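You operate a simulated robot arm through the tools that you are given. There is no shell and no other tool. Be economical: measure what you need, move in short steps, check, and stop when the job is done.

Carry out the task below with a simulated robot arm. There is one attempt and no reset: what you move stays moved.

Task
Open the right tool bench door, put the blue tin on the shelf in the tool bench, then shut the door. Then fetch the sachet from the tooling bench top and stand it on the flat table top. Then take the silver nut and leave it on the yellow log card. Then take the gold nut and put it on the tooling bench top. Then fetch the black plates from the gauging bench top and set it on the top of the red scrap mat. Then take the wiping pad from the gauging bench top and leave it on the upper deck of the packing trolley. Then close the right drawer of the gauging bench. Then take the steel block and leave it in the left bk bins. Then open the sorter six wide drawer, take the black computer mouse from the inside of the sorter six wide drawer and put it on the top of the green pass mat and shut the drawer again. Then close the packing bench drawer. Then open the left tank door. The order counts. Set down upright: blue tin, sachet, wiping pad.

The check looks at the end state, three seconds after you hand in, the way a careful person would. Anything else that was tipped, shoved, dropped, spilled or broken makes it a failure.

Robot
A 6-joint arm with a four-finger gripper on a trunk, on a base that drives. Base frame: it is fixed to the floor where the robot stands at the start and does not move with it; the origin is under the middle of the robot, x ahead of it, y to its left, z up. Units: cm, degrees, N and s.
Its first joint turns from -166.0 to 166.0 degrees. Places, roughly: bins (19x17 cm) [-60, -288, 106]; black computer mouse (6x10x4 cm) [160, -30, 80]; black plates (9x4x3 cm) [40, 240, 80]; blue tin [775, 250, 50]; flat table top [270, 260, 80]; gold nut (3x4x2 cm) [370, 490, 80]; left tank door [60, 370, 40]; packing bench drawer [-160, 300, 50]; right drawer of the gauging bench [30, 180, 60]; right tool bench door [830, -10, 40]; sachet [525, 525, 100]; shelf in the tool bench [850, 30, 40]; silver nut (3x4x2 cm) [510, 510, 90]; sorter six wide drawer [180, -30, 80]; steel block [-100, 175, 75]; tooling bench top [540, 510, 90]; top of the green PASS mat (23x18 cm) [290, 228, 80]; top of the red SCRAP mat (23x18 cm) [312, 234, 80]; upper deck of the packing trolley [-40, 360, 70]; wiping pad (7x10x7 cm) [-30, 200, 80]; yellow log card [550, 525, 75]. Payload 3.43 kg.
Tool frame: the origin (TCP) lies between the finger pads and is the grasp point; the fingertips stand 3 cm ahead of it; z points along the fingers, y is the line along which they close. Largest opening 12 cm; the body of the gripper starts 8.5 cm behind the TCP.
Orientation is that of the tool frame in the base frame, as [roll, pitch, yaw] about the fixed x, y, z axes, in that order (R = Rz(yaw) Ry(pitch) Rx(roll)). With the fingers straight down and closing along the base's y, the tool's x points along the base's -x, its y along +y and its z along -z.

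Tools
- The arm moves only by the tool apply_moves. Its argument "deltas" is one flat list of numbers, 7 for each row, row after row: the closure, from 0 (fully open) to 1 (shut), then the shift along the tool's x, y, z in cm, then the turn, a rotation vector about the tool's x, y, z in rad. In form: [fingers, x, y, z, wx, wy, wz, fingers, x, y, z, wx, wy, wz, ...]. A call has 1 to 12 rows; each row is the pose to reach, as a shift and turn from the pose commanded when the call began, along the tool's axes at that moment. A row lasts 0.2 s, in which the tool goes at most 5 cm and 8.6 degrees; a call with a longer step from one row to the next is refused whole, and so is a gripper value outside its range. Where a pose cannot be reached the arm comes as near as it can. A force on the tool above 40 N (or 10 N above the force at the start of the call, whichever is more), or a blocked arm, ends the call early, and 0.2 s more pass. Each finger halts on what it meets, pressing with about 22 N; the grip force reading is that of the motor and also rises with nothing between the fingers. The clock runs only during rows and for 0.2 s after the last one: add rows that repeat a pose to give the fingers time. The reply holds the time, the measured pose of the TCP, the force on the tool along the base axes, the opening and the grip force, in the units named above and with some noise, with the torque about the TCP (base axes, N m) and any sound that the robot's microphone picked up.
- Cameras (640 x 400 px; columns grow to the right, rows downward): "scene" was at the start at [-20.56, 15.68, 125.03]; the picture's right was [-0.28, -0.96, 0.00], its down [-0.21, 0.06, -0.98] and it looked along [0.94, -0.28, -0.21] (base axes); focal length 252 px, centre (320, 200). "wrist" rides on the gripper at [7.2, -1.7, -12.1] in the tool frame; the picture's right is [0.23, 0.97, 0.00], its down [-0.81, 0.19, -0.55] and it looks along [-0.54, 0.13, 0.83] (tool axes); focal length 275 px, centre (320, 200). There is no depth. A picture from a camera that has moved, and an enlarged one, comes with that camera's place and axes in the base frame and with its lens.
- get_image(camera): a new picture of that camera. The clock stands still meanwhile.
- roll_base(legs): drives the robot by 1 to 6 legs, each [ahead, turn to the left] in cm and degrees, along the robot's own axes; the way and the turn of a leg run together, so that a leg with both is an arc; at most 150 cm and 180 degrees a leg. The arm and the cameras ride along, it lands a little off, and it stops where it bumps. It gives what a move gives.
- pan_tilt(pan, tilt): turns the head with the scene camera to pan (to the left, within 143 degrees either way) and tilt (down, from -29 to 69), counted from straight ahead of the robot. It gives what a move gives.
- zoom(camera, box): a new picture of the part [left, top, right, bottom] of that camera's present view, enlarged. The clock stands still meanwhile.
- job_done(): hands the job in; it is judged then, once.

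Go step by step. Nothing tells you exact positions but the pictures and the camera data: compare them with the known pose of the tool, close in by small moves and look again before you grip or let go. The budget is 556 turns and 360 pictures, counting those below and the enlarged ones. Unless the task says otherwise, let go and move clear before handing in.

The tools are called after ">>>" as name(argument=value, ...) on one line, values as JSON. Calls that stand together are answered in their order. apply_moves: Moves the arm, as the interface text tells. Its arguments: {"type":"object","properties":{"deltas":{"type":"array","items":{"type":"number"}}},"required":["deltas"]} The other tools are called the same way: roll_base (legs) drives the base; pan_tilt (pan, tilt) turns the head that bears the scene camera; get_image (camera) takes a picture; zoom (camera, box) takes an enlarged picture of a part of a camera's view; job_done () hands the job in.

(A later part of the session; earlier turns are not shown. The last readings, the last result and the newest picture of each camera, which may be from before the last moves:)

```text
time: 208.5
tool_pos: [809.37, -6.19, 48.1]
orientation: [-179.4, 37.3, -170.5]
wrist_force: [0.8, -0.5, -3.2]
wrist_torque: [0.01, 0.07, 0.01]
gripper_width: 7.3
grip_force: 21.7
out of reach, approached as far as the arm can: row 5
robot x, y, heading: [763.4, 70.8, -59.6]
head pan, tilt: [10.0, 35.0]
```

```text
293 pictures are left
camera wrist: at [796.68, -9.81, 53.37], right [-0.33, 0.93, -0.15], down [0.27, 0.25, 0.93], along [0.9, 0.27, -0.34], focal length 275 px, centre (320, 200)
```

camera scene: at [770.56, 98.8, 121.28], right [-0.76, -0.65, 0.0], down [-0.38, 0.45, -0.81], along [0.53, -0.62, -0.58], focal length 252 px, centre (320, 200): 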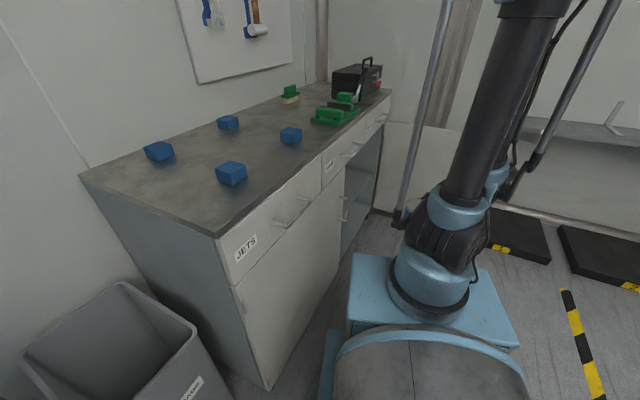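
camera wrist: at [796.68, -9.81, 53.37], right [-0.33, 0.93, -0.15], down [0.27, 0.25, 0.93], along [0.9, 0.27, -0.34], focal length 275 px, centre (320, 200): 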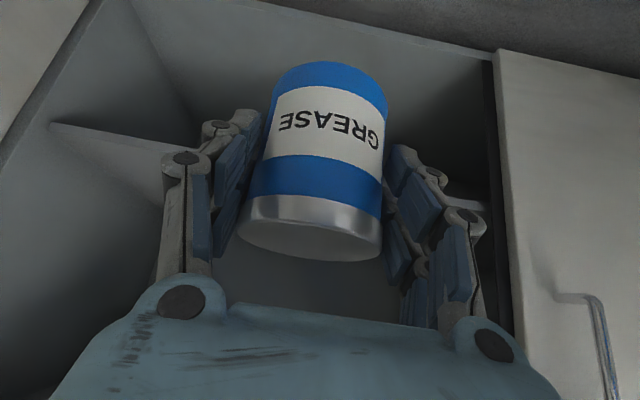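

Shelf top ≈38.5. Move the base 5 cm forward, then push the tin into the opening with the tool yawed a bit left to keep the wrist in range.

>>> roll_base(legs=[[5, 0]])

>>> apply_moves(deltas=[0.7, -3.2, 1.2, 2.4, -0.032, 0, -0.041, 0.7, -6.4, 2.5, 4.9, -0.063, 0, -0.083, 0.7, -9.7, 3.8, 7.3, -0.095, 0, -0.124, 0.7, -12.9, 5, 9.8, -0.126, 0, -0.166, 0.7, -16.1, 6.3, 12.2, -0.158, 0, -0.207])

>>> get_image(camera="wrist")

>>> get_image(camera="scene")

```text
time: 209.4
tool_pos: [812.12, -10.52, 48.25]
orientation: [-179.2, 37.3, -170.4]
wrist_force: [1.0, -1.1, -5.3]
wrist_torque: [0.03, 0.06, -0.03]
gripper_width: 7.29
grip_force: 22.2
robot x, y, heading: [765.87, 66.46, -59.8]
head pan, tilt: [10.0, 35.0]
```

```text
time: 210.7
tool_pos: [830.82, -0.6, 48.82]
orientation: [-178.5, 37.2, -154.9]
wrist_force: [-0.4, 0.8, -4.6]
wrist_torque: [-0.03, 0.07, 0.02]
gripper_width: 7.3
grip_force: 21.4
robot x, y, heading: [766.05, 66.07, -59.9]
head pan, tilt: [10.0, 35.0]
```

```text
292 pictures are left
camera wrist: at [819.62, -7.12, 54.12], right [-0.56, 0.81, -0.16], down [0.2, 0.32, 0.93], along [0.8, 0.49, -0.34], focal length 275 px, centre (320, 200)
```

wrist: 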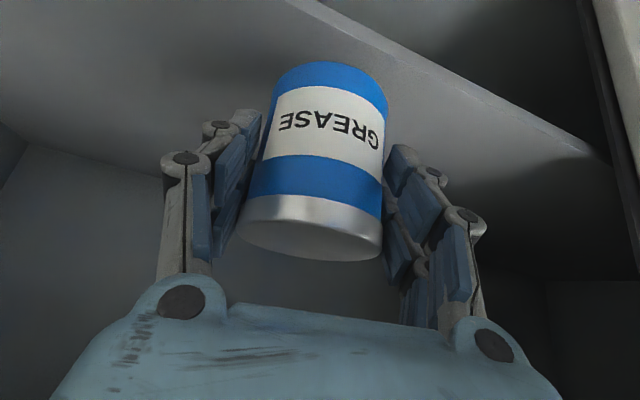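

```text
291 pictures are left
camera scene: at [773.1, 94.45, 121.28], right [-0.76, -0.65, 0.0], down [-0.38, 0.45, -0.81], along [0.52, -0.62, -0.58], focal length 252 px, centre (320, 200)
```

scene: 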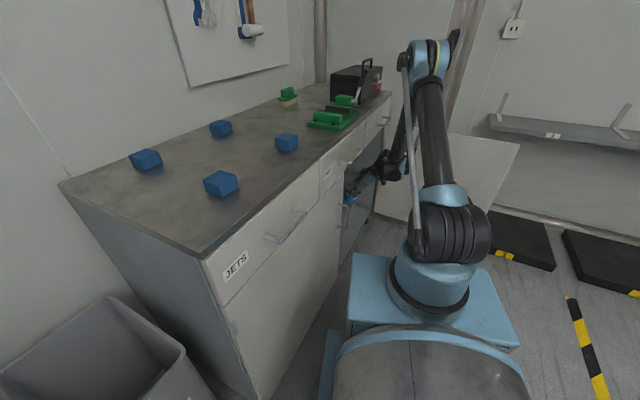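

The shelf's front edge is actually at a≈808.5, so push about 7 cm further in before lowering.

>>> apply_moves(deltas=[0.7, -2.7, -0.7, 2.1, 0, 0, 0, 0.7, -5.5, -1.4, 4.1, 0, 0, 0])

>>> get_image(camera="wrist")

```text
time: 211.2
tool_pos: [837.94, 0.92, 49.02]
orientation: [-178.3, 37.3, -155.0]
wrist_force: [-0.1, -0.1, -3.4]
wrist_torque: [-0.03, 0.05, 0.0]
gripper_width: 7.31
grip_force: 22.2
robot x, y, heading: [766.06, 66.43, -59.7]
head pan, tilt: [10.0, 35.0]
```

```text
290 pictures are left
camera wrist: at [826.58, -5.67, 54.27], right [-0.56, 0.81, -0.16], down [0.2, 0.32, 0.93], along [0.8, 0.49, -0.34], focal length 275 px, centre (320, 200)
```

wrist: 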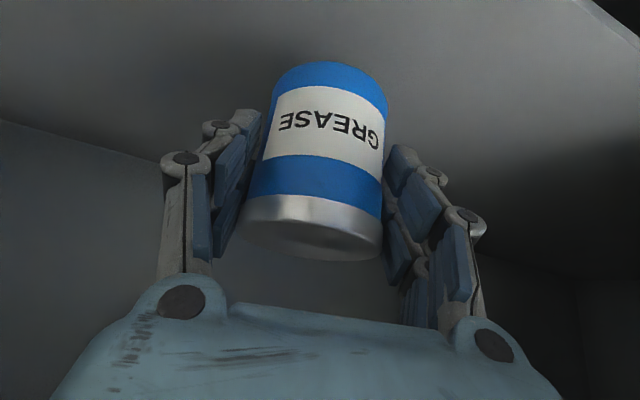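

Now lower gently.

>>> apply_moves(deltas=[0.7, 0.8, 0, 1, 0, 0.01, 0, 0.7, 1.5, 0, 2, 0, 0.02, 0, 0.7, 2.2, 0, 3, 0, 0.03, 0, 0.7, 3, 0, 4, 0, 0.045, 0])

>>> get_image(camera="wrist")

```text
time: 212.2
tool_pos: [837.79, 0.96, 44.3]
orientation: [-178.4, 34.7, -155.1]
wrist_force: [3.0, -2.8, 13.6]
wrist_torque: [0.38, 0.0, -0.04]
gripper_width: 7.29
grip_force: 22.4
robot x, y, heading: [766.03, 66.78, -59.6]
head pan, tilt: [10.0, 35.0]
```

```text
289 pictures are left
camera wrist: at [826.67, -5.5, 50.17], right [-0.57, 0.81, -0.15], down [0.23, 0.34, 0.91], along [0.79, 0.48, -0.38], focal length 275 px, centre (320, 200)
```

wrist: 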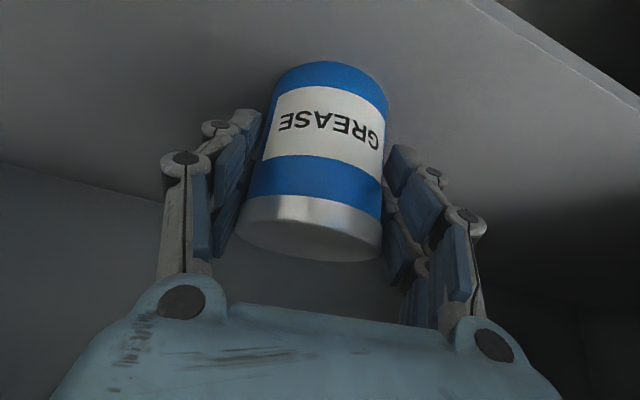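

The tin touches down (upward force). Open the fingers and check.

>>> apply_moves(deltas=[0.6, -0.1, 0, -0.1, 0, 0, 0, 0.4, -0.1, 0, -0.1, 0, 0, 0, 0.2, -0.1, 0, -0.1, 0, 0, 0, 0.2, -0.1, 0, -0.1, 0, 0, 0])

>>> get_image(camera="wrist")

```text
time: 213.2
tool_pos: [837.77, 1.04, 44.42]
orientation: [-178.5, 34.5, -154.9]
wrist_force: [-0.1, -0.2, -0.1]
wrist_torque: [0.01, 0.02, 0.0]
gripper_width: 9.6
grip_force: 0.1
robot x, y, heading: [766.25, 66.63, -60.0]
head pan, tilt: [10.0, 35.0]
```

```text
288 pictures are left
camera wrist: at [826.65, -5.48, 50.31], right [-0.57, 0.81, -0.15], down [0.24, 0.34, 0.91], along [0.79, 0.48, -0.38], focal length 275 px, centre (320, 200)
```

wrist: 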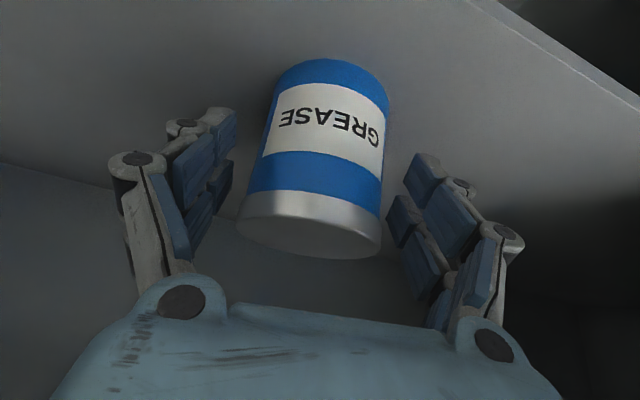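

The tin stands free. Withdraw straight back out of the opening.

>>> apply_moves(deltas=[0.2, 3, 0, -2.9, 0, 0, 0, 0.2, 6, 0, -5.8, 0, 0, 0, 0.2, 9, 0, -8.7, 0, 0, 0, 0.2, 12.1, 0, -11.7, 0, 0, 0, 0.2, 15.1, 0, -14.6, 0, 0, 0, 0.2, 18.2, 0, -17.5, 0, 0, 0])

>>> get_image(camera="wrist")

>>> get_image(camera="scene")

```text
time: 214.7
tool_pos: [814.6, -9.25, 48.5]
orientation: [-178.4, 34.7, -155.1]
wrist_force: [0.4, -0.1, 0.6]
wrist_torque: [-0.01, 0.01, -0.01]
gripper_width: 9.61
grip_force: 0.0
robot x, y, heading: [766.14, 66.58, -59.6]
head pan, tilt: [10.0, 35.0]
```

```text
287 pictures are left
camera wrist: at [803.53, -15.72, 54.39], right [-0.57, 0.81, -0.15], down [0.24, 0.34, 0.91], along [0.79, 0.48, -0.38], focal length 275 px, centre (320, 200)
```

wrist: 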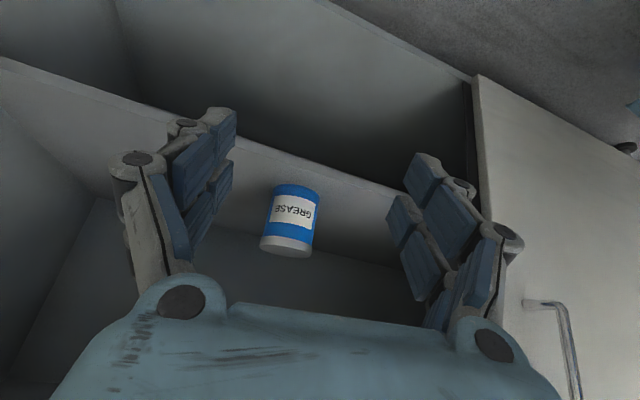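

```text
286 pictures are left
camera scene: at [773.1, 94.46, 121.28], right [-0.76, -0.65, 0.0], down [-0.38, 0.45, -0.81], along [0.53, -0.62, -0.58], focal length 252 px, centre (320, 200)
```

scene: 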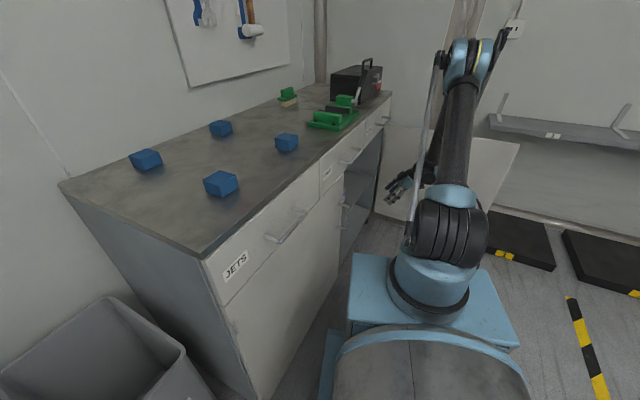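

The tin stands upright well back on the shelf. Next, retract the arm toward the robot and up, then drive round to push the door shut from its outer side.

>>> apply_moves(deltas=[0.5, -1, 3.7, -2.3, 0, 0, 0, 0.8, -2, 7.4, -4.7, 0, 0, 0, 1, -3, 11.1, -7, 0, 0, 0, 1, -4, 14.8, -9.3, 0, 0, 0, 1, -5, 18.5, -11.7, 0, 0, 0, 1, -6, 22.2, -14, 0, 0, 0, 1, -7, 26, -16.4, 0, 0, 0, 1, -8.1, 29.7, -18.7, 0, 0, 0])

>>> apply_moves(deltas=[1, 0, 0, 0, 0.075, 0, 0.108, 1, 0, 0, 0, 0.15, 0, 0.216, 1, 0, 0, 0, 0.225, 0, 0.324, 1, 0, 0, 0, 0.3, 0, 0.432, 1, 0, 0, 0, 0.375, 0, 0.54, 1, 0, 0, 0, 0.45, 0, 0.648, 1, 0, 0, 0, 0.525, 0, 0.756, 1, 0, 0, 0, 0.6, 0, 0.864, 1, 0, 0, 0, 0.675, 0, 0.972, 1, 0, 0, 0, 0.75, 0, 1.08, 1, 0, 0, 0, 0.82, 0, 1.18])

```text
time: 216.4
tool_pos: [798.82, 17.0, 67.68]
orientation: [-178.6, 34.6, -155.0]
wrist_force: [0.5, -0.7, 0.3]
wrist_torque: [0.02, 0.01, 0.06]
gripper_width: 0.0
grip_force: 22.1
out of reach, approached as far as the arm can: row 3, 4, 5, 6
robot x, y, heading: [765.75, 66.65, -59.8]
head pan, tilt: [10.0, 35.0]
```

```text
time: 218.8
tool_pos: [798.94, 16.58, 68.99]
orientation: [-179.6, 36.0, 122.1]
wrist_force: [0.3, 0.0, 0.1]
wrist_torque: [0.0, -0.01, -0.03]
gripper_width: 0.0
grip_force: 21.6
out of reach, approached as far as the arm can: row 4, 5, 6, 7, 8, 9, 10, 11
robot x, y, heading: [766.18, 66.24, -59.7]
head pan, tilt: [10.0, 35.0]
```

Arm aligned. Now reverse, swing right around the door, and face the bench from the right part.

>>> roll_base(legs=[[-40, 0], [0, -48], [145, 0]])

>>> pan_tilt(pan=60, tilt=30)

>>> get_image(camera="scene")

```text
time: 229.7
tool_pos: [692.14, -83.99, 70.36]
orientation: [-179.6, 37.3, 75.1]
wrist_force: [0.4, -0.3, -1.1]
wrist_torque: [0.0, 0.01, -0.01]
gripper_width: 0.0
grip_force: 21.8
robot x, y, heading: [706.2, -26.12, -106.8]
head pan, tilt: [10.0, 35.0]
stopped in leg 3: the robot was blocked; the commanded pose is now the measured one
```

```text
time: 230.8
tool_pos: [692.18, -84.0, 70.29]
orientation: [-179.6, 37.5, 74.9]
wrist_force: [-0.1, 0.8, 0.1]
wrist_torque: [-0.01, 0.03, -0.01]
gripper_width: 0.02
grip_force: 22.1
robot x, y, heading: [706.08, -26.14, -106.8]
head pan, tilt: [60.0, 30.0]
```

```text
285 pictures are left
camera scene: at [738.56, -10.29, 122.11], right [-0.73, -0.68, -0.01], down [-0.34, 0.38, -0.86], along [0.59, -0.63, -0.51], focal length 252 px, centre (320, 200)
```

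scene: 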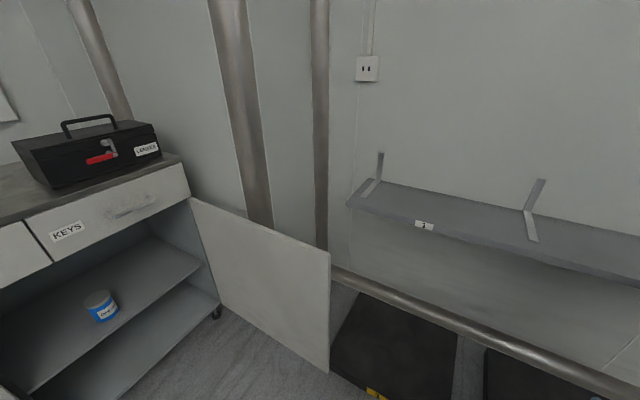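

The base just touched the floor mat (it stopped). The tin is upright on the shelf. I'll raise the tool above the door's height, back off and turn to face the bench.

>>> apply_moves(deltas=[1, -3, 0, -4, 0, 0, 0, 1, -6, 0, -8, 0, 0, 0, 1, -9, 0, -12, 0, 0, 0, 1, -12, 0, -16, 0, 0, 0, 1, -15, 0, -20, 0, 0, 0, 1, -16.5, 0, -22, 0, 0, 0])

>>> roll_base(legs=[[-14, 0], [0, 120]])

>>> pan_tilt(pan=-35, tilt=35)

>>> get_image(camera="scene")

```text
time: 232.2
tool_pos: [692.25, -83.03, 97.86]
orientation: [-179.6, 37.4, 75.1]
wrist_force: [-0.6, 0.6, 0.4]
wrist_torque: [-0.02, -0.03, 0.03]
gripper_width: 0.0
grip_force: 22.2
robot x, y, heading: [706.02, -26.35, -106.8]
head pan, tilt: [60.0, 30.0]
```

```text
time: 239.2
tool_pos: [766.53, 2.85, 97.84]
orientation: [-179.6, 37.4, -166.2]
wrist_force: [-0.5, -0.4, -1.0]
wrist_torque: [0.03, 0.0, 0.0]
gripper_width: 0.0
grip_force: 22.5
robot x, y, heading: [710.19, -13.83, 12.2]
head pan, tilt: [60.0, 30.0]
```

```text
time: 240.9
tool_pos: [765.3, 2.31, 98.43]
orientation: [-179.6, 38.2, -166.0]
wrist_force: [0.1, -0.1, -0.6]
wrist_torque: [-0.01, 0.01, 0.01]
gripper_width: 0.0
grip_force: 22.4
robot x, y, heading: [709.99, -13.54, 12.1]
head pan, tilt: [-35.0, 35.0]
```

```text
284 pictures are left
camera scene: at [685.32, -4.92, 121.29], right [-0.39, -0.92, 0.01], down [-0.54, 0.22, -0.81], along [0.75, -0.32, -0.58], focal length 252 px, centre (320, 200)
```

scene: 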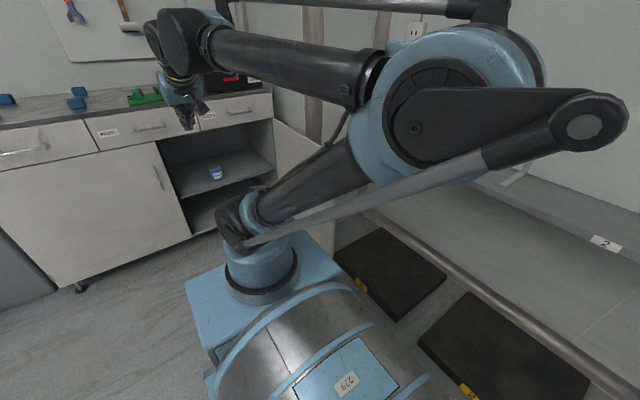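

Raise cleared. Swing the tool right, over the door top, to its outer side.

>>> apply_moves(deltas=[1, 0, -4.9, 0, 0, 0, 0, 1, 0, -9.8, 0, 0, 0, 0, 1, 0, -14.7, 0, 0, 0, 0, 1, 0, -19.6, 0, 0, 0, 0, 1, 0, -24.5, 0, 0, 0, 0, 1, 0, -29.4, 0, 0, 0, 0, 1, 0, -34.3, 0, 0, 0, 0, 1, 0, -39.2, 0, 0, 0, 0, 1, 0, -44.1, 0, 0, 0, 0, 1, 0, -49, 0, 0, 0, 0, 1, 0, -53.9, 0, 0, 0, 0, 1, 0, -58.8, 0, 0, 0, 0])

>>> get_image(camera="wrist")

>>> get_image(camera="scene")

```text
time: 243.5
tool_pos: [779.46, -54.98, 98.34]
orientation: [-179.6, 38.2, -165.9]
wrist_force: [0.4, -0.7, 0.2]
wrist_torque: [0.0, -0.03, -0.02]
gripper_width: 0.01
grip_force: 21.9
robot x, y, heading: [709.86, -13.59, 12.6]
head pan, tilt: [-35.0, 35.0]
```

```text
283 pictures are left
camera wrist: at [766.98, -59.39, 103.51], right [-0.41, 0.9, -0.15], down [0.24, 0.26, 0.93], along [0.88, 0.34, -0.33], focal length 275 px, centre (320, 200)
```

wrist: 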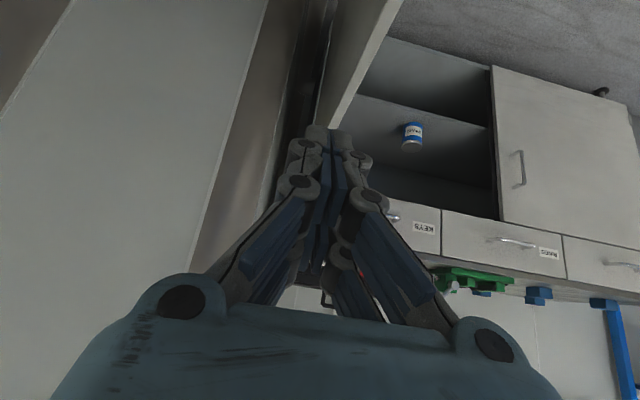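

```text
282 pictures are left
camera scene: at [685.31, -4.92, 121.29], right [-0.39, -0.92, 0.01], down [-0.54, 0.22, -0.81], along [0.75, -0.32, -0.58], focal length 252 px, centre (320, 200)
```

scene: 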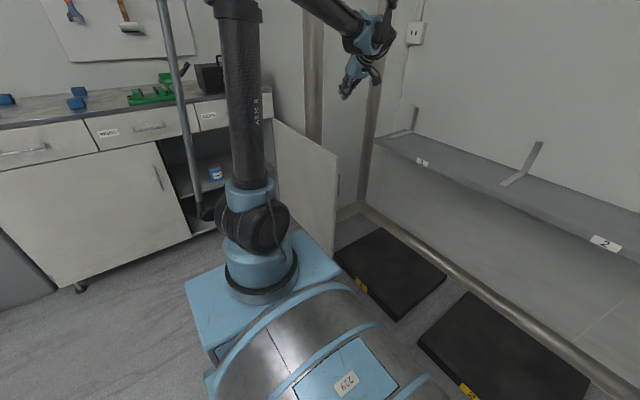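

Door plane is at b≈-223, edge at a≈740, top z≈75.5. Shift 4 cm further right and lower the tool on its outer side.

>>> apply_moves(deltas=[1, 0, -4, 0, 0, 0, 0, 1, 2.3, -4, 3.5, 0, 0, 0, 1, 4.7, -4, 7, 0, 0, 0, 1, 7, -4, 10.6, 0, 0, 0, 1, 9.3, -4, 14.1, 0, 0, 0, 1, 11.7, -4, 17.7, 0, 0, 0, 1, 14, -4, 21.2, 0, 0, 0, 1, 16.3, -4, 24.7, 0, 0, 0, 1, 18.6, -4, 28.2, 0, 0, 0, 1, 21, -4, 31.8, 0, 0, 0])

>>> get_image(camera="wrist")

```text
time: 245.7
tool_pos: [783.15, -57.93, 60.75]
orientation: [-179.6, 38.1, -166.1]
wrist_force: [0.0, 1.1, 0.1]
wrist_torque: [0.0, -0.01, -0.03]
gripper_width: 0.0
grip_force: 21.8
robot x, y, heading: [709.98, -13.65, 12.3]
head pan, tilt: [-35.0, 35.0]
```

```text
281 pictures are left
camera wrist: at [770.7, -62.45, 65.83], right [-0.41, 0.9, -0.15], down [0.24, 0.26, 0.93], along [0.88, 0.34, -0.32], focal length 275 px, centre (320, 200)
```

wrist: 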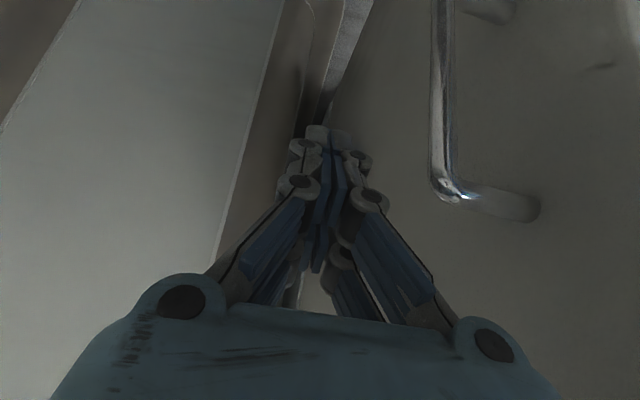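

The tool is on the door's outer side. Sweep left to swing it toward closed.

>>> apply_moves(deltas=[1, 0, 2.5, 0, 0, 0, 0, 1, 0, 5, 0, 0, 0, 0, 1, 0, 7.5, 0, 0, 0, 0, 1, 0, 10, 0, 0, 0, 0, 1, 0, 12.5, 0, 0, 0, 0, 1, 0, 15, 0, 0, 0, 0, 1, 0, 18, 0, 0, 0, 0, 1, 0, 21, 0, 0, 0, 0, 1, 0, 24, 0, 0, 0, 0, 1, 0, 27, 0, 0, 0, 0, 1, 0, 30, 0, 0, 0, 0, 1, 0, 33, 0, 0, 0, 0])

>>> get_image(camera="wrist")

>>> get_image(camera="scene")

```text
time: 248.3
tool_pos: [777.54, -27.39, 66.87]
orientation: [-179.6, 38.0, -166.0]
wrist_force: [0.4, -0.3, 0.0]
wrist_torque: [0.04, 0.03, 0.01]
gripper_width: 0.0
grip_force: 22.3
out of reach, approached as far as the arm can: row 7, 8, 9, 10, 11, 12
robot x, y, heading: [709.98, -13.75, 12.3]
head pan, tilt: [-35.0, 35.0]
```

```text
280 pictures are left
camera wrist: at [765.12, -32.06, 71.92], right [-0.41, 0.9, -0.15], down [0.24, 0.26, 0.93], along [0.88, 0.34, -0.33], focal length 275 px, centre (320, 200)
```

wrist: 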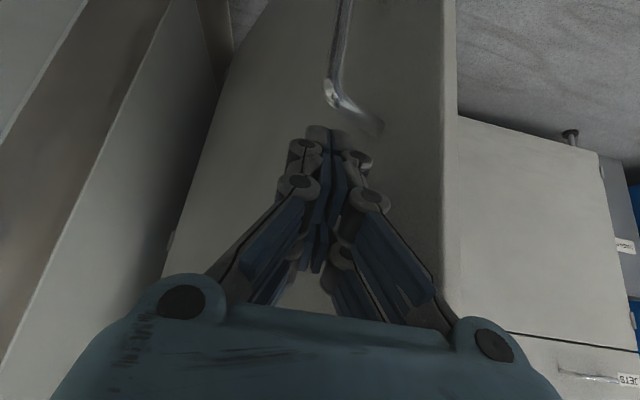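

```text
279 pictures are left
camera scene: at [685.34, -4.93, 121.3], right [-0.39, -0.92, 0.01], down [-0.54, 0.22, -0.81], along [0.75, -0.32, -0.58], focal length 252 px, centre (320, 200)
```

scene: 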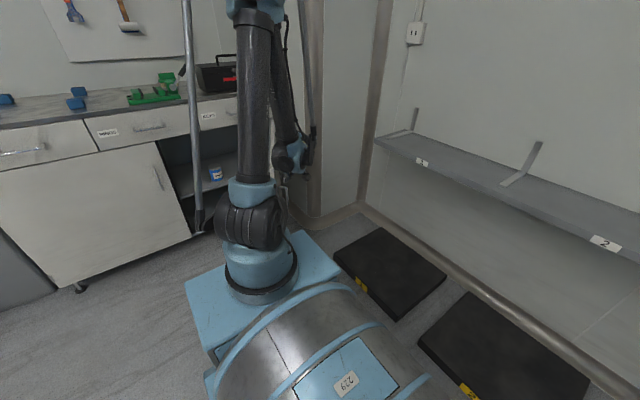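

Door is about half closed. Drive forward to push it further.

>>> roll_base(legs=[[22, 0]])

>>> get_image(camera="wrist")

>>> get_image(camera="scene")

```text
time: 250.0
tool_pos: [799.07, -22.79, 66.89]
orientation: [-179.6, 37.9, -166.1]
wrist_force: [-0.4, -0.1, -0.1]
wrist_torque: [0.0, 0.01, 0.0]
gripper_width: 0.0
grip_force: 22.1
robot x, y, heading: [731.97, -8.89, 12.6]
head pan, tilt: [-35.0, 35.0]
```

```text
278 pictures are left
camera wrist: at [786.6, -27.46, 71.9], right [-0.41, 0.9, -0.15], down [0.24, 0.26, 0.93], along [0.88, 0.34, -0.33], focal length 275 px, centre (320, 200)
```

wrist: 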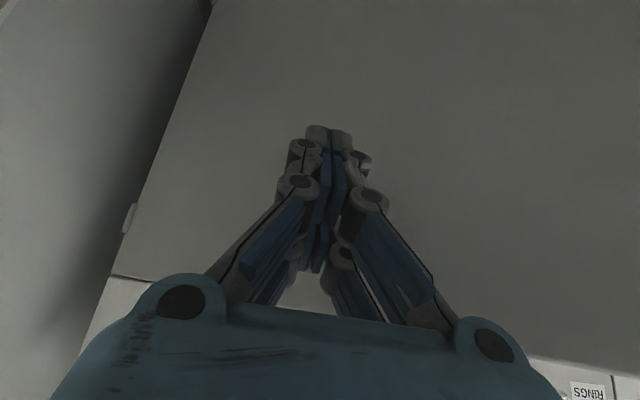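

```text
277 pictures are left
camera scene: at [706.86, -0.19, 121.3], right [-0.39, -0.92, 0.01], down [-0.54, 0.22, -0.81], along [0.75, -0.32, -0.58], focal length 252 px, centre (320, 200)
```

scene: 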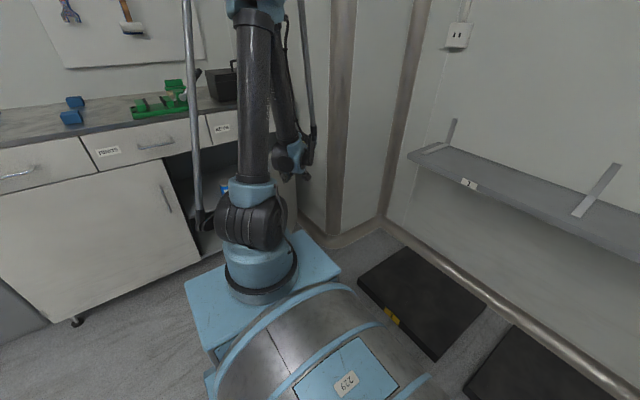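

Contact is near the hinge side; turn left to sweep the tool along the face, further closing it.

>>> roll_base(legs=[[0, 16]])

>>> get_image(camera="wrist")

>>> get_image(camera="scene")

```text
time: 251.4
tool_pos: [799.55, -4.46, 67.57]
orientation: [-179.6, 38.5, -150.4]
wrist_force: [-0.5, -0.7, -0.3]
wrist_torque: [0.02, -0.03, -0.01]
gripper_width: 0.0
grip_force: 21.8
robot x, y, heading: [731.79, -9.18, 27.9]
head pan, tilt: [-35.0, 35.0]
```

```text
276 pictures are left
camera wrist: at [788.82, -12.19, 72.47], right [-0.63, 0.76, -0.15], down [0.15, 0.31, 0.94], along [0.76, 0.57, -0.32], focal length 275 px, centre (320, 200)
```

wrist: 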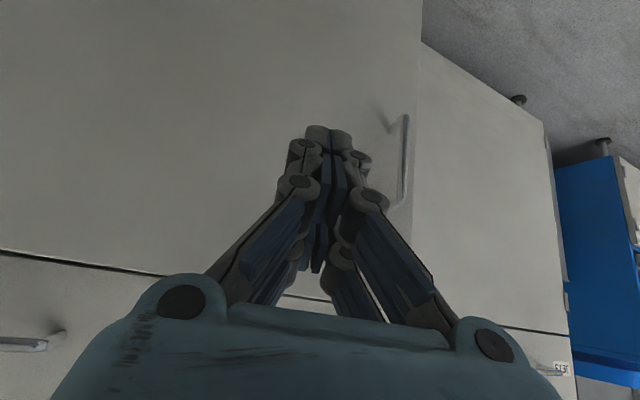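

```text
275 pictures are left
camera scene: at [705.43, -7.37, 121.3], right [-0.12, -0.99, 0.01], down [-0.58, 0.07, -0.81], along [0.81, -0.1, -0.58], focal length 252 px, centre (320, 200)
```

scene: 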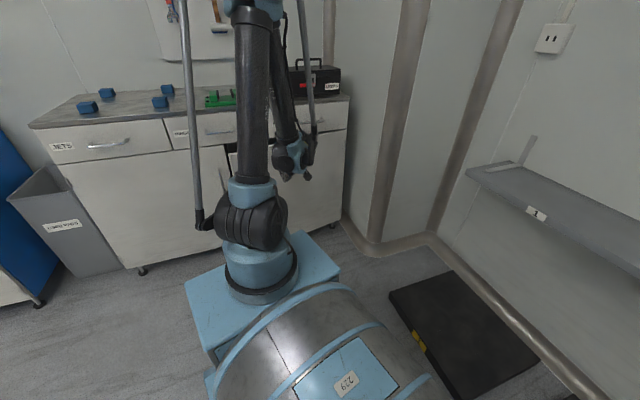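

Nearly shut. Push forward by base along the current heading until it seats.

>>> roll_base(legs=[[20, 0]])

>>> get_image(camera="wrist")

```text
time: 253.1
tool_pos: [816.93, 4.26, 68.26]
orientation: [-179.4, 39.4, -150.8]
wrist_force: [-0.6, 0.5, -0.1]
wrist_torque: [-0.01, -0.04, 0.02]
gripper_width: 0.01
grip_force: 22.5
robot x, y, heading: [750.1, 0.47, 27.7]
head pan, tilt: [-35.0, 35.0]
```

```text
274 pictures are left
camera wrist: at [806.19, -3.34, 73.03], right [-0.63, 0.76, -0.15], down [0.15, 0.31, 0.94], along [0.77, 0.57, -0.3], focal length 275 px, centre (320, 200)
```

wrist: 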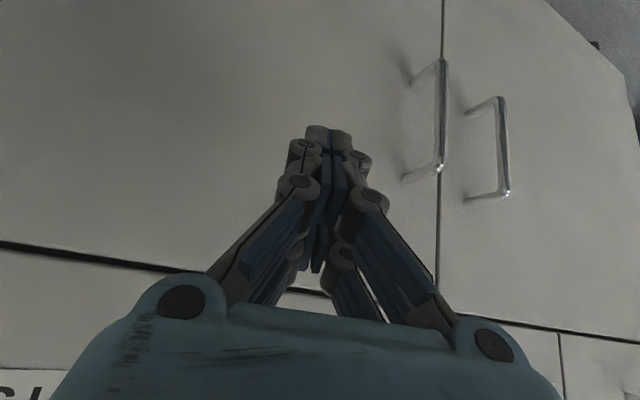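

Nearly flush; push a few more cm with the arm until force rises.

>>> apply_moves(deltas=[1, -1.2, 0, 1, 0, 0, 0, 1, -2.3, 0, 1.9, 0, 0, 0, 1, -3.5, 0, 2.9, 0, 0, 0, 1, -4.6, 0, 3.8, 0, 0, 0, 1, -5.8, 0, 4.8, 0, 0, 0, 1, -6.9, 0, 5.7, 0, 0, 0])

>>> get_image(camera="wrist")

```text
time: 254.2
tool_pos: [820.77, 6.39, 69.76]
orientation: [-179.3, 40.6, -150.6]
wrist_force: [0.7, -0.2, 0.1]
wrist_torque: [0.01, 0.07, 0.06]
gripper_width: 0.0
grip_force: 21.7
robot x, y, heading: [750.12, 0.21, 27.6]
head pan, tilt: [-35.0, 35.0]
stopped in row 5: the force on the tool passed its limit at 62 N (the readings are from after the stop); the commanded pose is now the measured one
```

```text
273 pictures are left
camera wrist: at [809.84, -1.27, 74.31], right [-0.62, 0.77, -0.16], down [0.13, 0.3, 0.94], along [0.77, 0.57, -0.29], focal length 275 px, centre (320, 200)
```

wrist: 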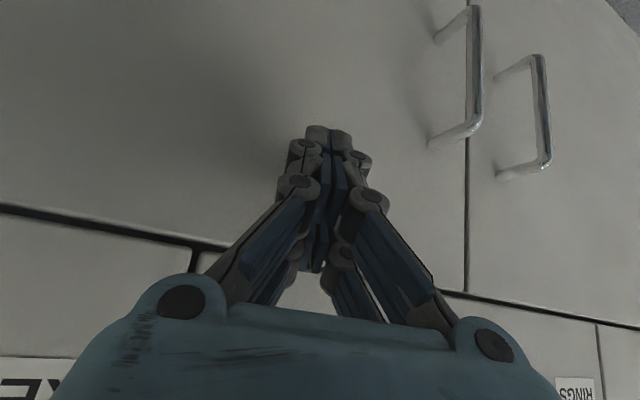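

Door seated (firm resistance, flush with the left door). Back off and verify.

>>> roll_base(legs=[[-28, 0]])

>>> pan_tilt(pan=-10, tilt=25)

>>> get_image(camera="scene")

>>> get_image(camera="wrist")

```text
time: 256.1
tool_pos: [795.84, -6.4, 69.81]
orientation: [-179.3, 40.5, -150.6]
wrist_force: [0.5, 0.3, 0.5]
wrist_torque: [0.05, -0.01, 0.03]
gripper_width: 0.0
grip_force: 22.1
robot x, y, heading: [724.93, -12.75, 27.6]
head pan, tilt: [-35.0, 35.0]
```

```text
time: 257.0
tool_pos: [795.14, -6.77, 70.54]
orientation: [-179.1, 41.3, -150.5]
wrist_force: [-0.5, 0.3, -0.6]
wrist_torque: [0.01, 0.03, 0.03]
gripper_width: 0.0
grip_force: 22.2
robot x, y, heading: [725.44, -12.27, 27.7]
head pan, tilt: [-10.0, 25.0]
```

```text
272 pictures are left
camera scene: at [698.69, -6.76, 122.85], right [0.3, -0.95, 0.0], down [-0.41, -0.13, -0.9], along [0.86, 0.27, -0.43], focal length 252 px, centre (320, 200)
```

scene: 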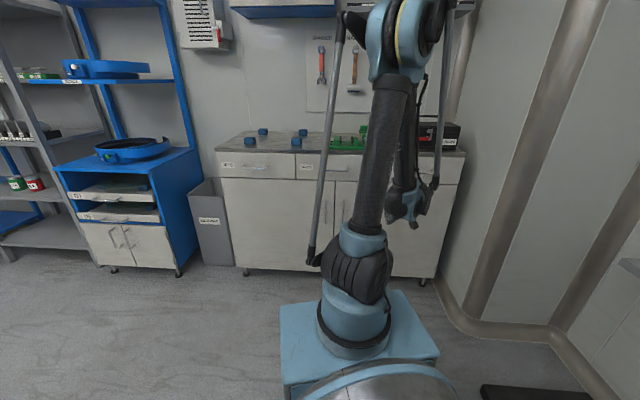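

```text
271 pictures are left
camera wrist: at [784.05, -14.55, 74.91], right [-0.62, 0.77, -0.16], down [0.12, 0.3, 0.95], along [0.77, 0.57, -0.27], focal length 275 px, centre (320, 200)
```

wrist: 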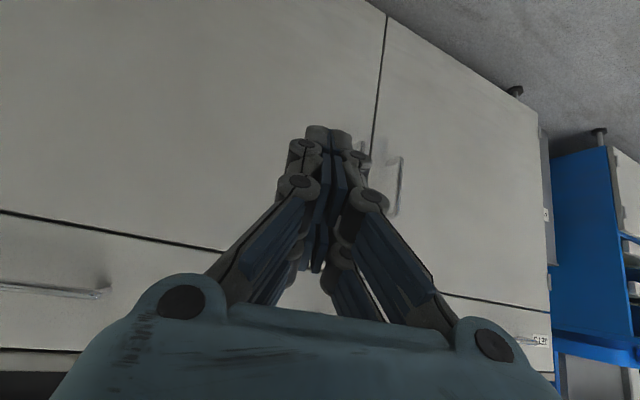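

The bench door is shut. Bring the tool back to point down, raised and retracted, for travel.

>>> apply_moves(deltas=[1, 0.8, 0, -4, 0, 0.12, 0, 1, 1.7, 0, -8, 0, 0.24, 0, 1, 2.5, 0, -12.2, 0, 0.36, 0, 1, 3.4, 0, -16.3, 0, 0.48, 0, 1, 4.2, 0, -20.4, 0, 0.6, 0, 1, 5.1, 0, -24.5, 0, 0.72, 0])

>>> roll_base(legs=[[0, 82], [150, 0], [150, 0], [60, 0]])

>>> pan_tilt(pan=0, tilt=20)

>>> get_image(camera="scene")

```text
time: 258.4
tool_pos: [777.46, -16.42, 86.11]
orientation: [-179.4, -0.2, -151.1]
wrist_force: [-0.1, -0.2, 1.2]
wrist_torque: [0.03, -0.04, -0.03]
gripper_width: 0.0
grip_force: 21.8
robot x, y, heading: [725.02, -12.71, 27.7]
head pan, tilt: [-10.0, 25.0]
```

```text
time: 280.4
tool_pos: [615.89, 381.63, 86.03]
orientation: [-179.5, -0.1, -70.5]
wrist_force: [0.4, -0.1, 1.9]
wrist_torque: [-0.01, 0.01, 0.0]
gripper_width: 0.0
grip_force: 21.7
robot x, y, heading: [603.95, 330.28, 108.0]
head pan, tilt: [-10.0, 25.0]
```

```text
time: 281.1
tool_pos: [616.18, 380.59, 86.48]
orientation: [-179.4, 0.7, -70.6]
wrist_force: [0.0, 0.4, -1.2]
wrist_torque: [-0.02, 0.0, -0.01]
gripper_width: 0.0
grip_force: 22.0
robot x, y, heading: [603.52, 330.26, 108.2]
head pan, tilt: [0.0, 20.0]
```

```text
270 pictures are left
camera scene: at [591.49, 305.24, 123.65], right [0.95, 0.31, 0.0], down [0.11, -0.34, -0.94], along [-0.29, 0.89, -0.35], focal length 252 px, centre (320, 200)
```

scene: 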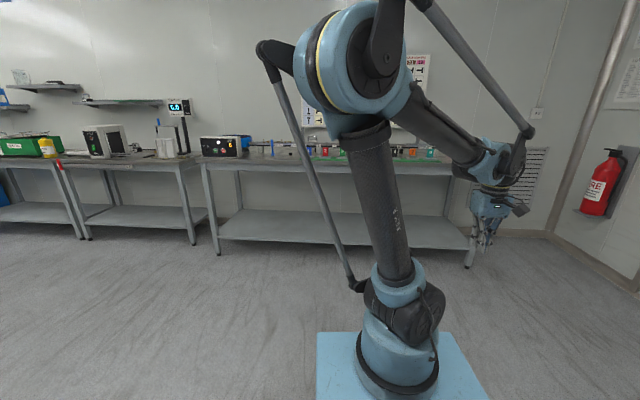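

The tooling bench is straight ahead. Zoom into its top.

>>> zoom(camera="scene", box=[195, 125, 355, 185])

>>> zoom(camera="scene", box=[340, 125, 500, 185])

>>> zoom(camera="scene", box=[0, 60, 220, 220])

```text
4.00 times, centred on (275, 155) of scene
camera zoom: at [591.49, 305.24, 123.65], right [0.95, 0.31, 0.0], down [0.11, -0.34, -0.94], along [-0.29, 0.89, -0.35], focal length 1007 px, centre (500, 380)
```

zoom: 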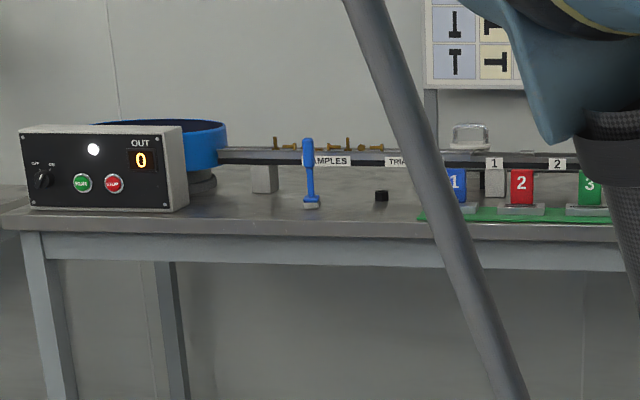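

```text
4.00 times, centred on (420, 155) of scene
camera zoom: at [591.49, 305.24, 123.65], right [0.95, 0.31, 0.0], down [0.11, -0.34, -0.94], along [-0.29, 0.89, -0.35], focal length 1007 px, centre (-80, 380)
```

zoom: 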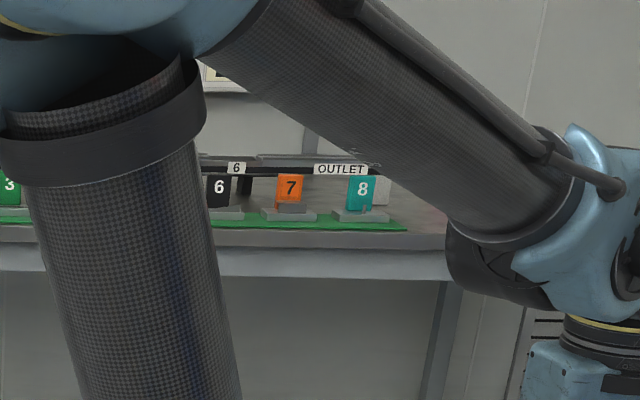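

```text
2.50 times, centred on (110, 140) of scene
camera zoom: at [591.49, 305.24, 123.65], right [0.95, 0.31, 0.0], down [0.11, -0.34, -0.94], along [-0.29, 0.89, -0.35], focal length 629 px, centre (845, 350)
```

zoom: 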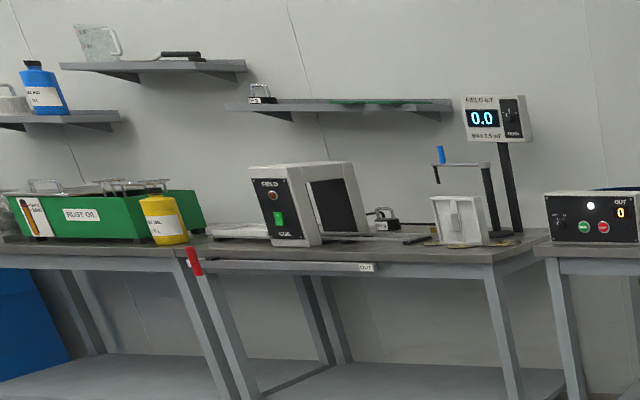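

The clear pouch-like object on the rail (≈(513,525,96)) is likely the sachet. Move closer to see the bench top.

>>> roll_base(legs=[[0, 11], [92, 0], [0, -16]])

>>> pan_tilt(pan=5, tilt=25)

>>> get_image(camera="scene")

>>> get_image(camera="wrist")

```text
time: 287.9
tool_pos: [575.31, 459.63, 86.45]
orientation: [-179.4, 0.6, -75.6]
wrist_force: [0.2, 0.1, -0.1]
wrist_torque: [0.02, -0.01, 0.01]
gripper_width: 0.0
grip_force: 22.0
robot x, y, heading: [558.26, 410.41, 103.1]
head pan, tilt: [0.0, 20.0]
```

```text
time: 288.5
tool_pos: [575.6, 458.58, 87.0]
orientation: [-179.4, 1.4, -75.6]
wrist_force: [0.1, -0.4, -0.2]
wrist_torque: [-0.02, -0.02, 0.0]
gripper_width: 0.01
grip_force: 22.2
robot x, y, heading: [558.73, 410.5, 102.9]
head pan, tilt: [5.0, 25.0]
```

```text
266 pictures are left
camera scene: at [543.44, 386.22, 122.85], right [0.95, 0.31, 0.0], down [0.13, -0.41, -0.9], along [-0.28, 0.86, -0.43], focal length 252 px, centre (320, 200)
```

scene: 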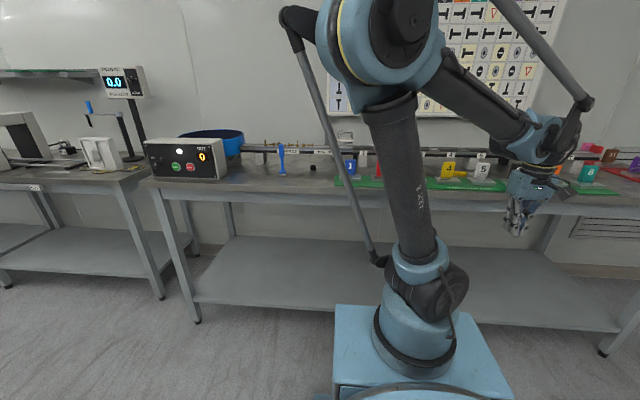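

```text
265 pictures are left
camera wrist: at [578.86, 451.89, 98.93], right [-0.89, -0.47, -0.02], down [-0.39, 0.72, 0.57], along [-0.25, 0.51, -0.82], focal length 275 px, centre (320, 200)
```

wrist: 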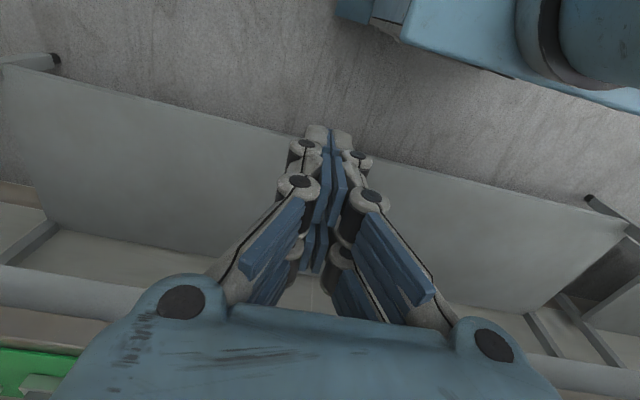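

>>> zoom(camera="scene", box=[230, 115, 410, 205])

>>> zoom(camera="scene", box=[410, 125, 640, 225])

```text
3.56 times, centred on (320, 160) of scene
camera zoom: at [543.44, 386.22, 122.85], right [0.95, 0.31, 0.0], down [0.13, -0.41, -0.9], along [-0.28, 0.86, -0.43], focal length 895 px, centre (320, 342)
```

zoom: 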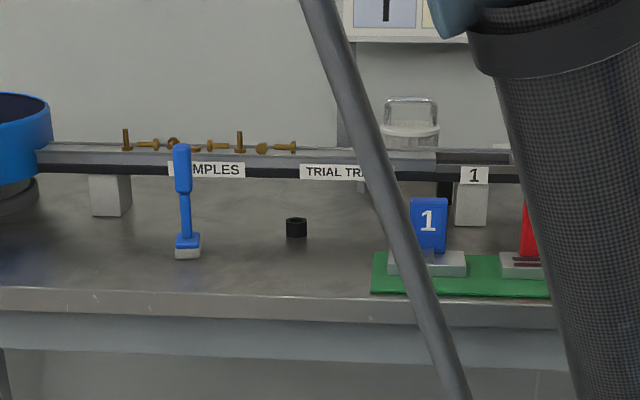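

```text
2.78 times, centred on (525, 175) of scene
camera zoom: at [543.44, 386.22, 122.85], right [0.95, 0.31, 0.0], down [0.13, -0.41, -0.9], along [-0.28, 0.86, -0.43], focal length 700 px, centre (-250, 270)
```

zoom: 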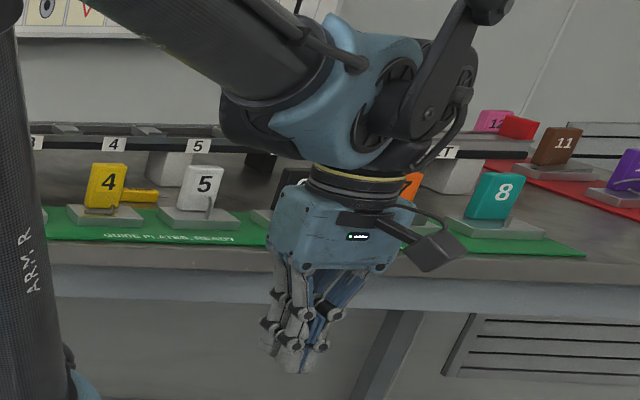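

The clear item with a handle sits at (513,524,95). I'll raise the tool and get a wrist view from above the bench to identify things.

>>> apply_moves(deltas=[1, 0, 0, -5, 0, 0, 0, 1, 0, 0, -10, 0, 0, 0, 1, 0, 0, -15, 0, 0, 0, 1, 0, 0, -20, 0, 0, 0, 1, 0, 0, -25, 0, 0, 0, 1, -4, 0, -28, 0, 0, 0, 1, -8, 0, -30, 0, 0, 0, 0.5, -12, 0, -30, 0, 0, 0, 0, -16, 0, -30, 0, 0, 0, 0, -18, 0, -30, 0, 0, 0])

>>> roll_base(legs=[[20, 0]])

>>> get_image(camera="wrist")

>>> get_image(camera="scene")

```text
time: 290.7
tool_pos: [570.87, 475.34, 117.4]
orientation: [-179.3, 1.3, -75.4]
wrist_force: [-0.9, -0.7, 0.1]
wrist_torque: [0.0, 0.0, 0.01]
gripper_width: 12.01
grip_force: 0.0
robot x, y, heading: [558.4, 410.68, 103.5]
head pan, tilt: [5.0, 25.0]
```

```text
time: 292.3
tool_pos: [566.35, 495.09, 117.36]
orientation: [-179.4, 1.3, -75.7]
wrist_force: [0.0, -0.5, 0.0]
wrist_torque: [-0.01, -0.01, 0.02]
gripper_width: 12.01
grip_force: 0.1
robot x, y, heading: [553.21, 430.26, 102.8]
head pan, tilt: [5.0, 25.0]
```

```text
262 pictures are left
camera wrist: at [569.62, 488.48, 129.32], right [-0.89, -0.46, -0.02], down [-0.39, 0.72, 0.57], along [-0.25, 0.51, -0.82], focal length 275 px, centre (320, 200)
```

wrist: 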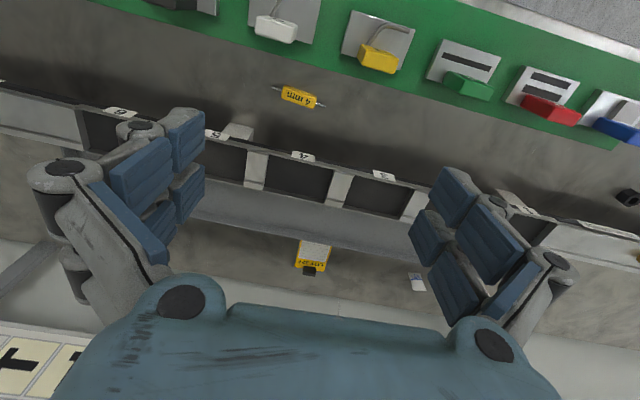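

```text
261 pictures are left
camera scene: at [538.73, 406.09, 122.85], right [0.95, 0.31, 0.0], down [0.13, -0.41, -0.9], along [-0.28, 0.86, -0.43], focal length 252 px, centre (320, 200)
```

scene: 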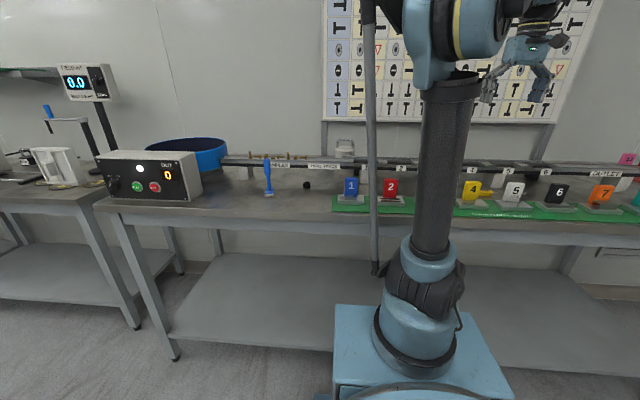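

The yellow log card is behind the rail near (551,529), and a small white item near (525,526) may be the sachet. Zoom in.

>>> zoom(camera="wrist", box=[260, 200, 460, 325])

>>> zoom(camera="wrist", box=[500, 120, 640, 280])

```text
3.20 times, centred on (360, 262) of wrist
camera zoom: at [569.62, 488.48, 129.32], right [-0.89, -0.46, -0.02], down [-0.39, 0.72, 0.57], along [-0.25, 0.51, -0.82], focal length 881 px, centre (192, 0)
```

zoom: 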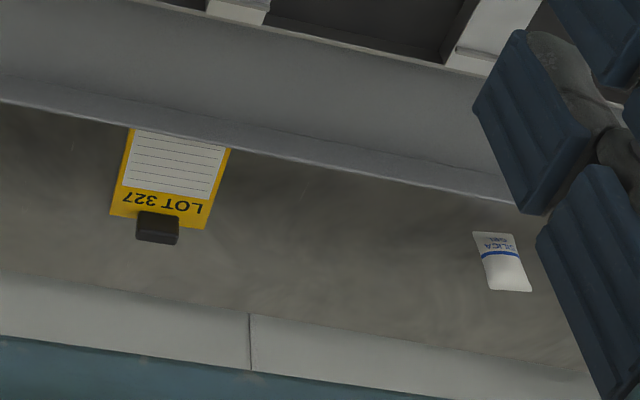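

```text
2.50 times, centred on (570, 200) of wrist
camera zoom: at [569.62, 488.48, 129.32], right [-0.89, -0.46, -0.02], down [-0.39, 0.72, 0.57], along [-0.25, 0.51, -0.82], focal length 688 px, centre (-305, 200)
```

zoom: 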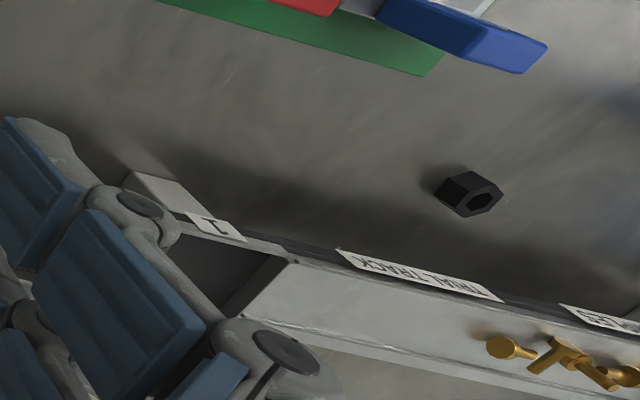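

That's the silica-gel sachet, and the card reads LOT 327. Bring the wrist camera closer to the sachet.

>>> apply_moves(deltas=[0, -2, 4, 1, 0, 0, 0, 0, -4, 8, 2, 0, 0, 0, 0, -6, 12, 3, 0, 0, 0, 0, -8, 16, 4, 0, 0, 0, 0, -10, 20, 5, 0, 0, 0, 0, -12, 24, 6, 0, 0, 0, 0, -14, 28, 7, 0, 0, 0, 0, -16, 31, 8, 0, 0, 0])

>>> get_image(camera="wrist")

```text
time: 294.1
tool_pos: [532.58, 502.09, 110.33]
orientation: [-179.3, 2.0, -75.7]
wrist_force: [0.1, -0.2, 0.2]
wrist_torque: [0.04, 0.0, 0.0]
gripper_width: 11.99
grip_force: 0.1
robot x, y, heading: [553.61, 430.2, 102.8]
head pan, tilt: [5.0, 25.0]
```

```text
258 pictures are left
camera wrist: at [535.81, 495.26, 122.17], right [-0.89, -0.46, -0.02], down [-0.39, 0.72, 0.58], along [-0.25, 0.52, -0.82], focal length 275 px, centre (320, 200)
```

wrist: 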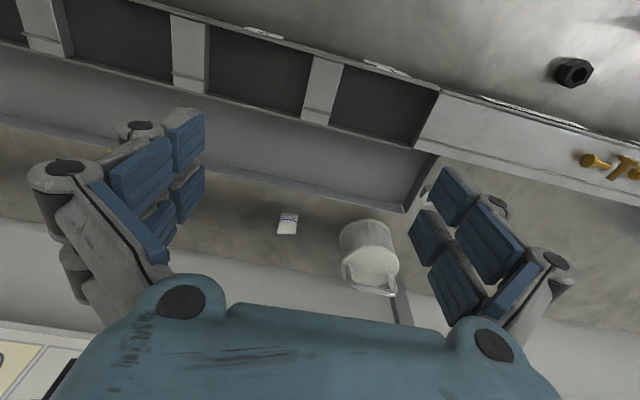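

>>> zoom(camera="wrist", box=[250, 180, 410, 300])

```text
3.33 times, centred on (330, 240) of wrist
camera zoom: at [535.81, 495.26, 122.17], right [-0.89, -0.46, -0.02], down [-0.39, 0.72, 0.58], along [-0.25, 0.52, -0.82], focal length 918 px, centre (287, 67)
```

zoom: 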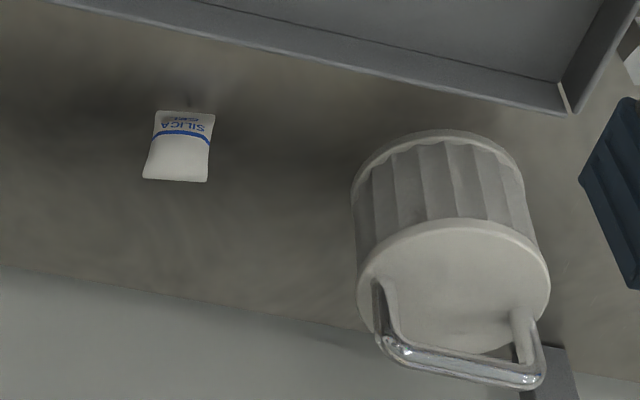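

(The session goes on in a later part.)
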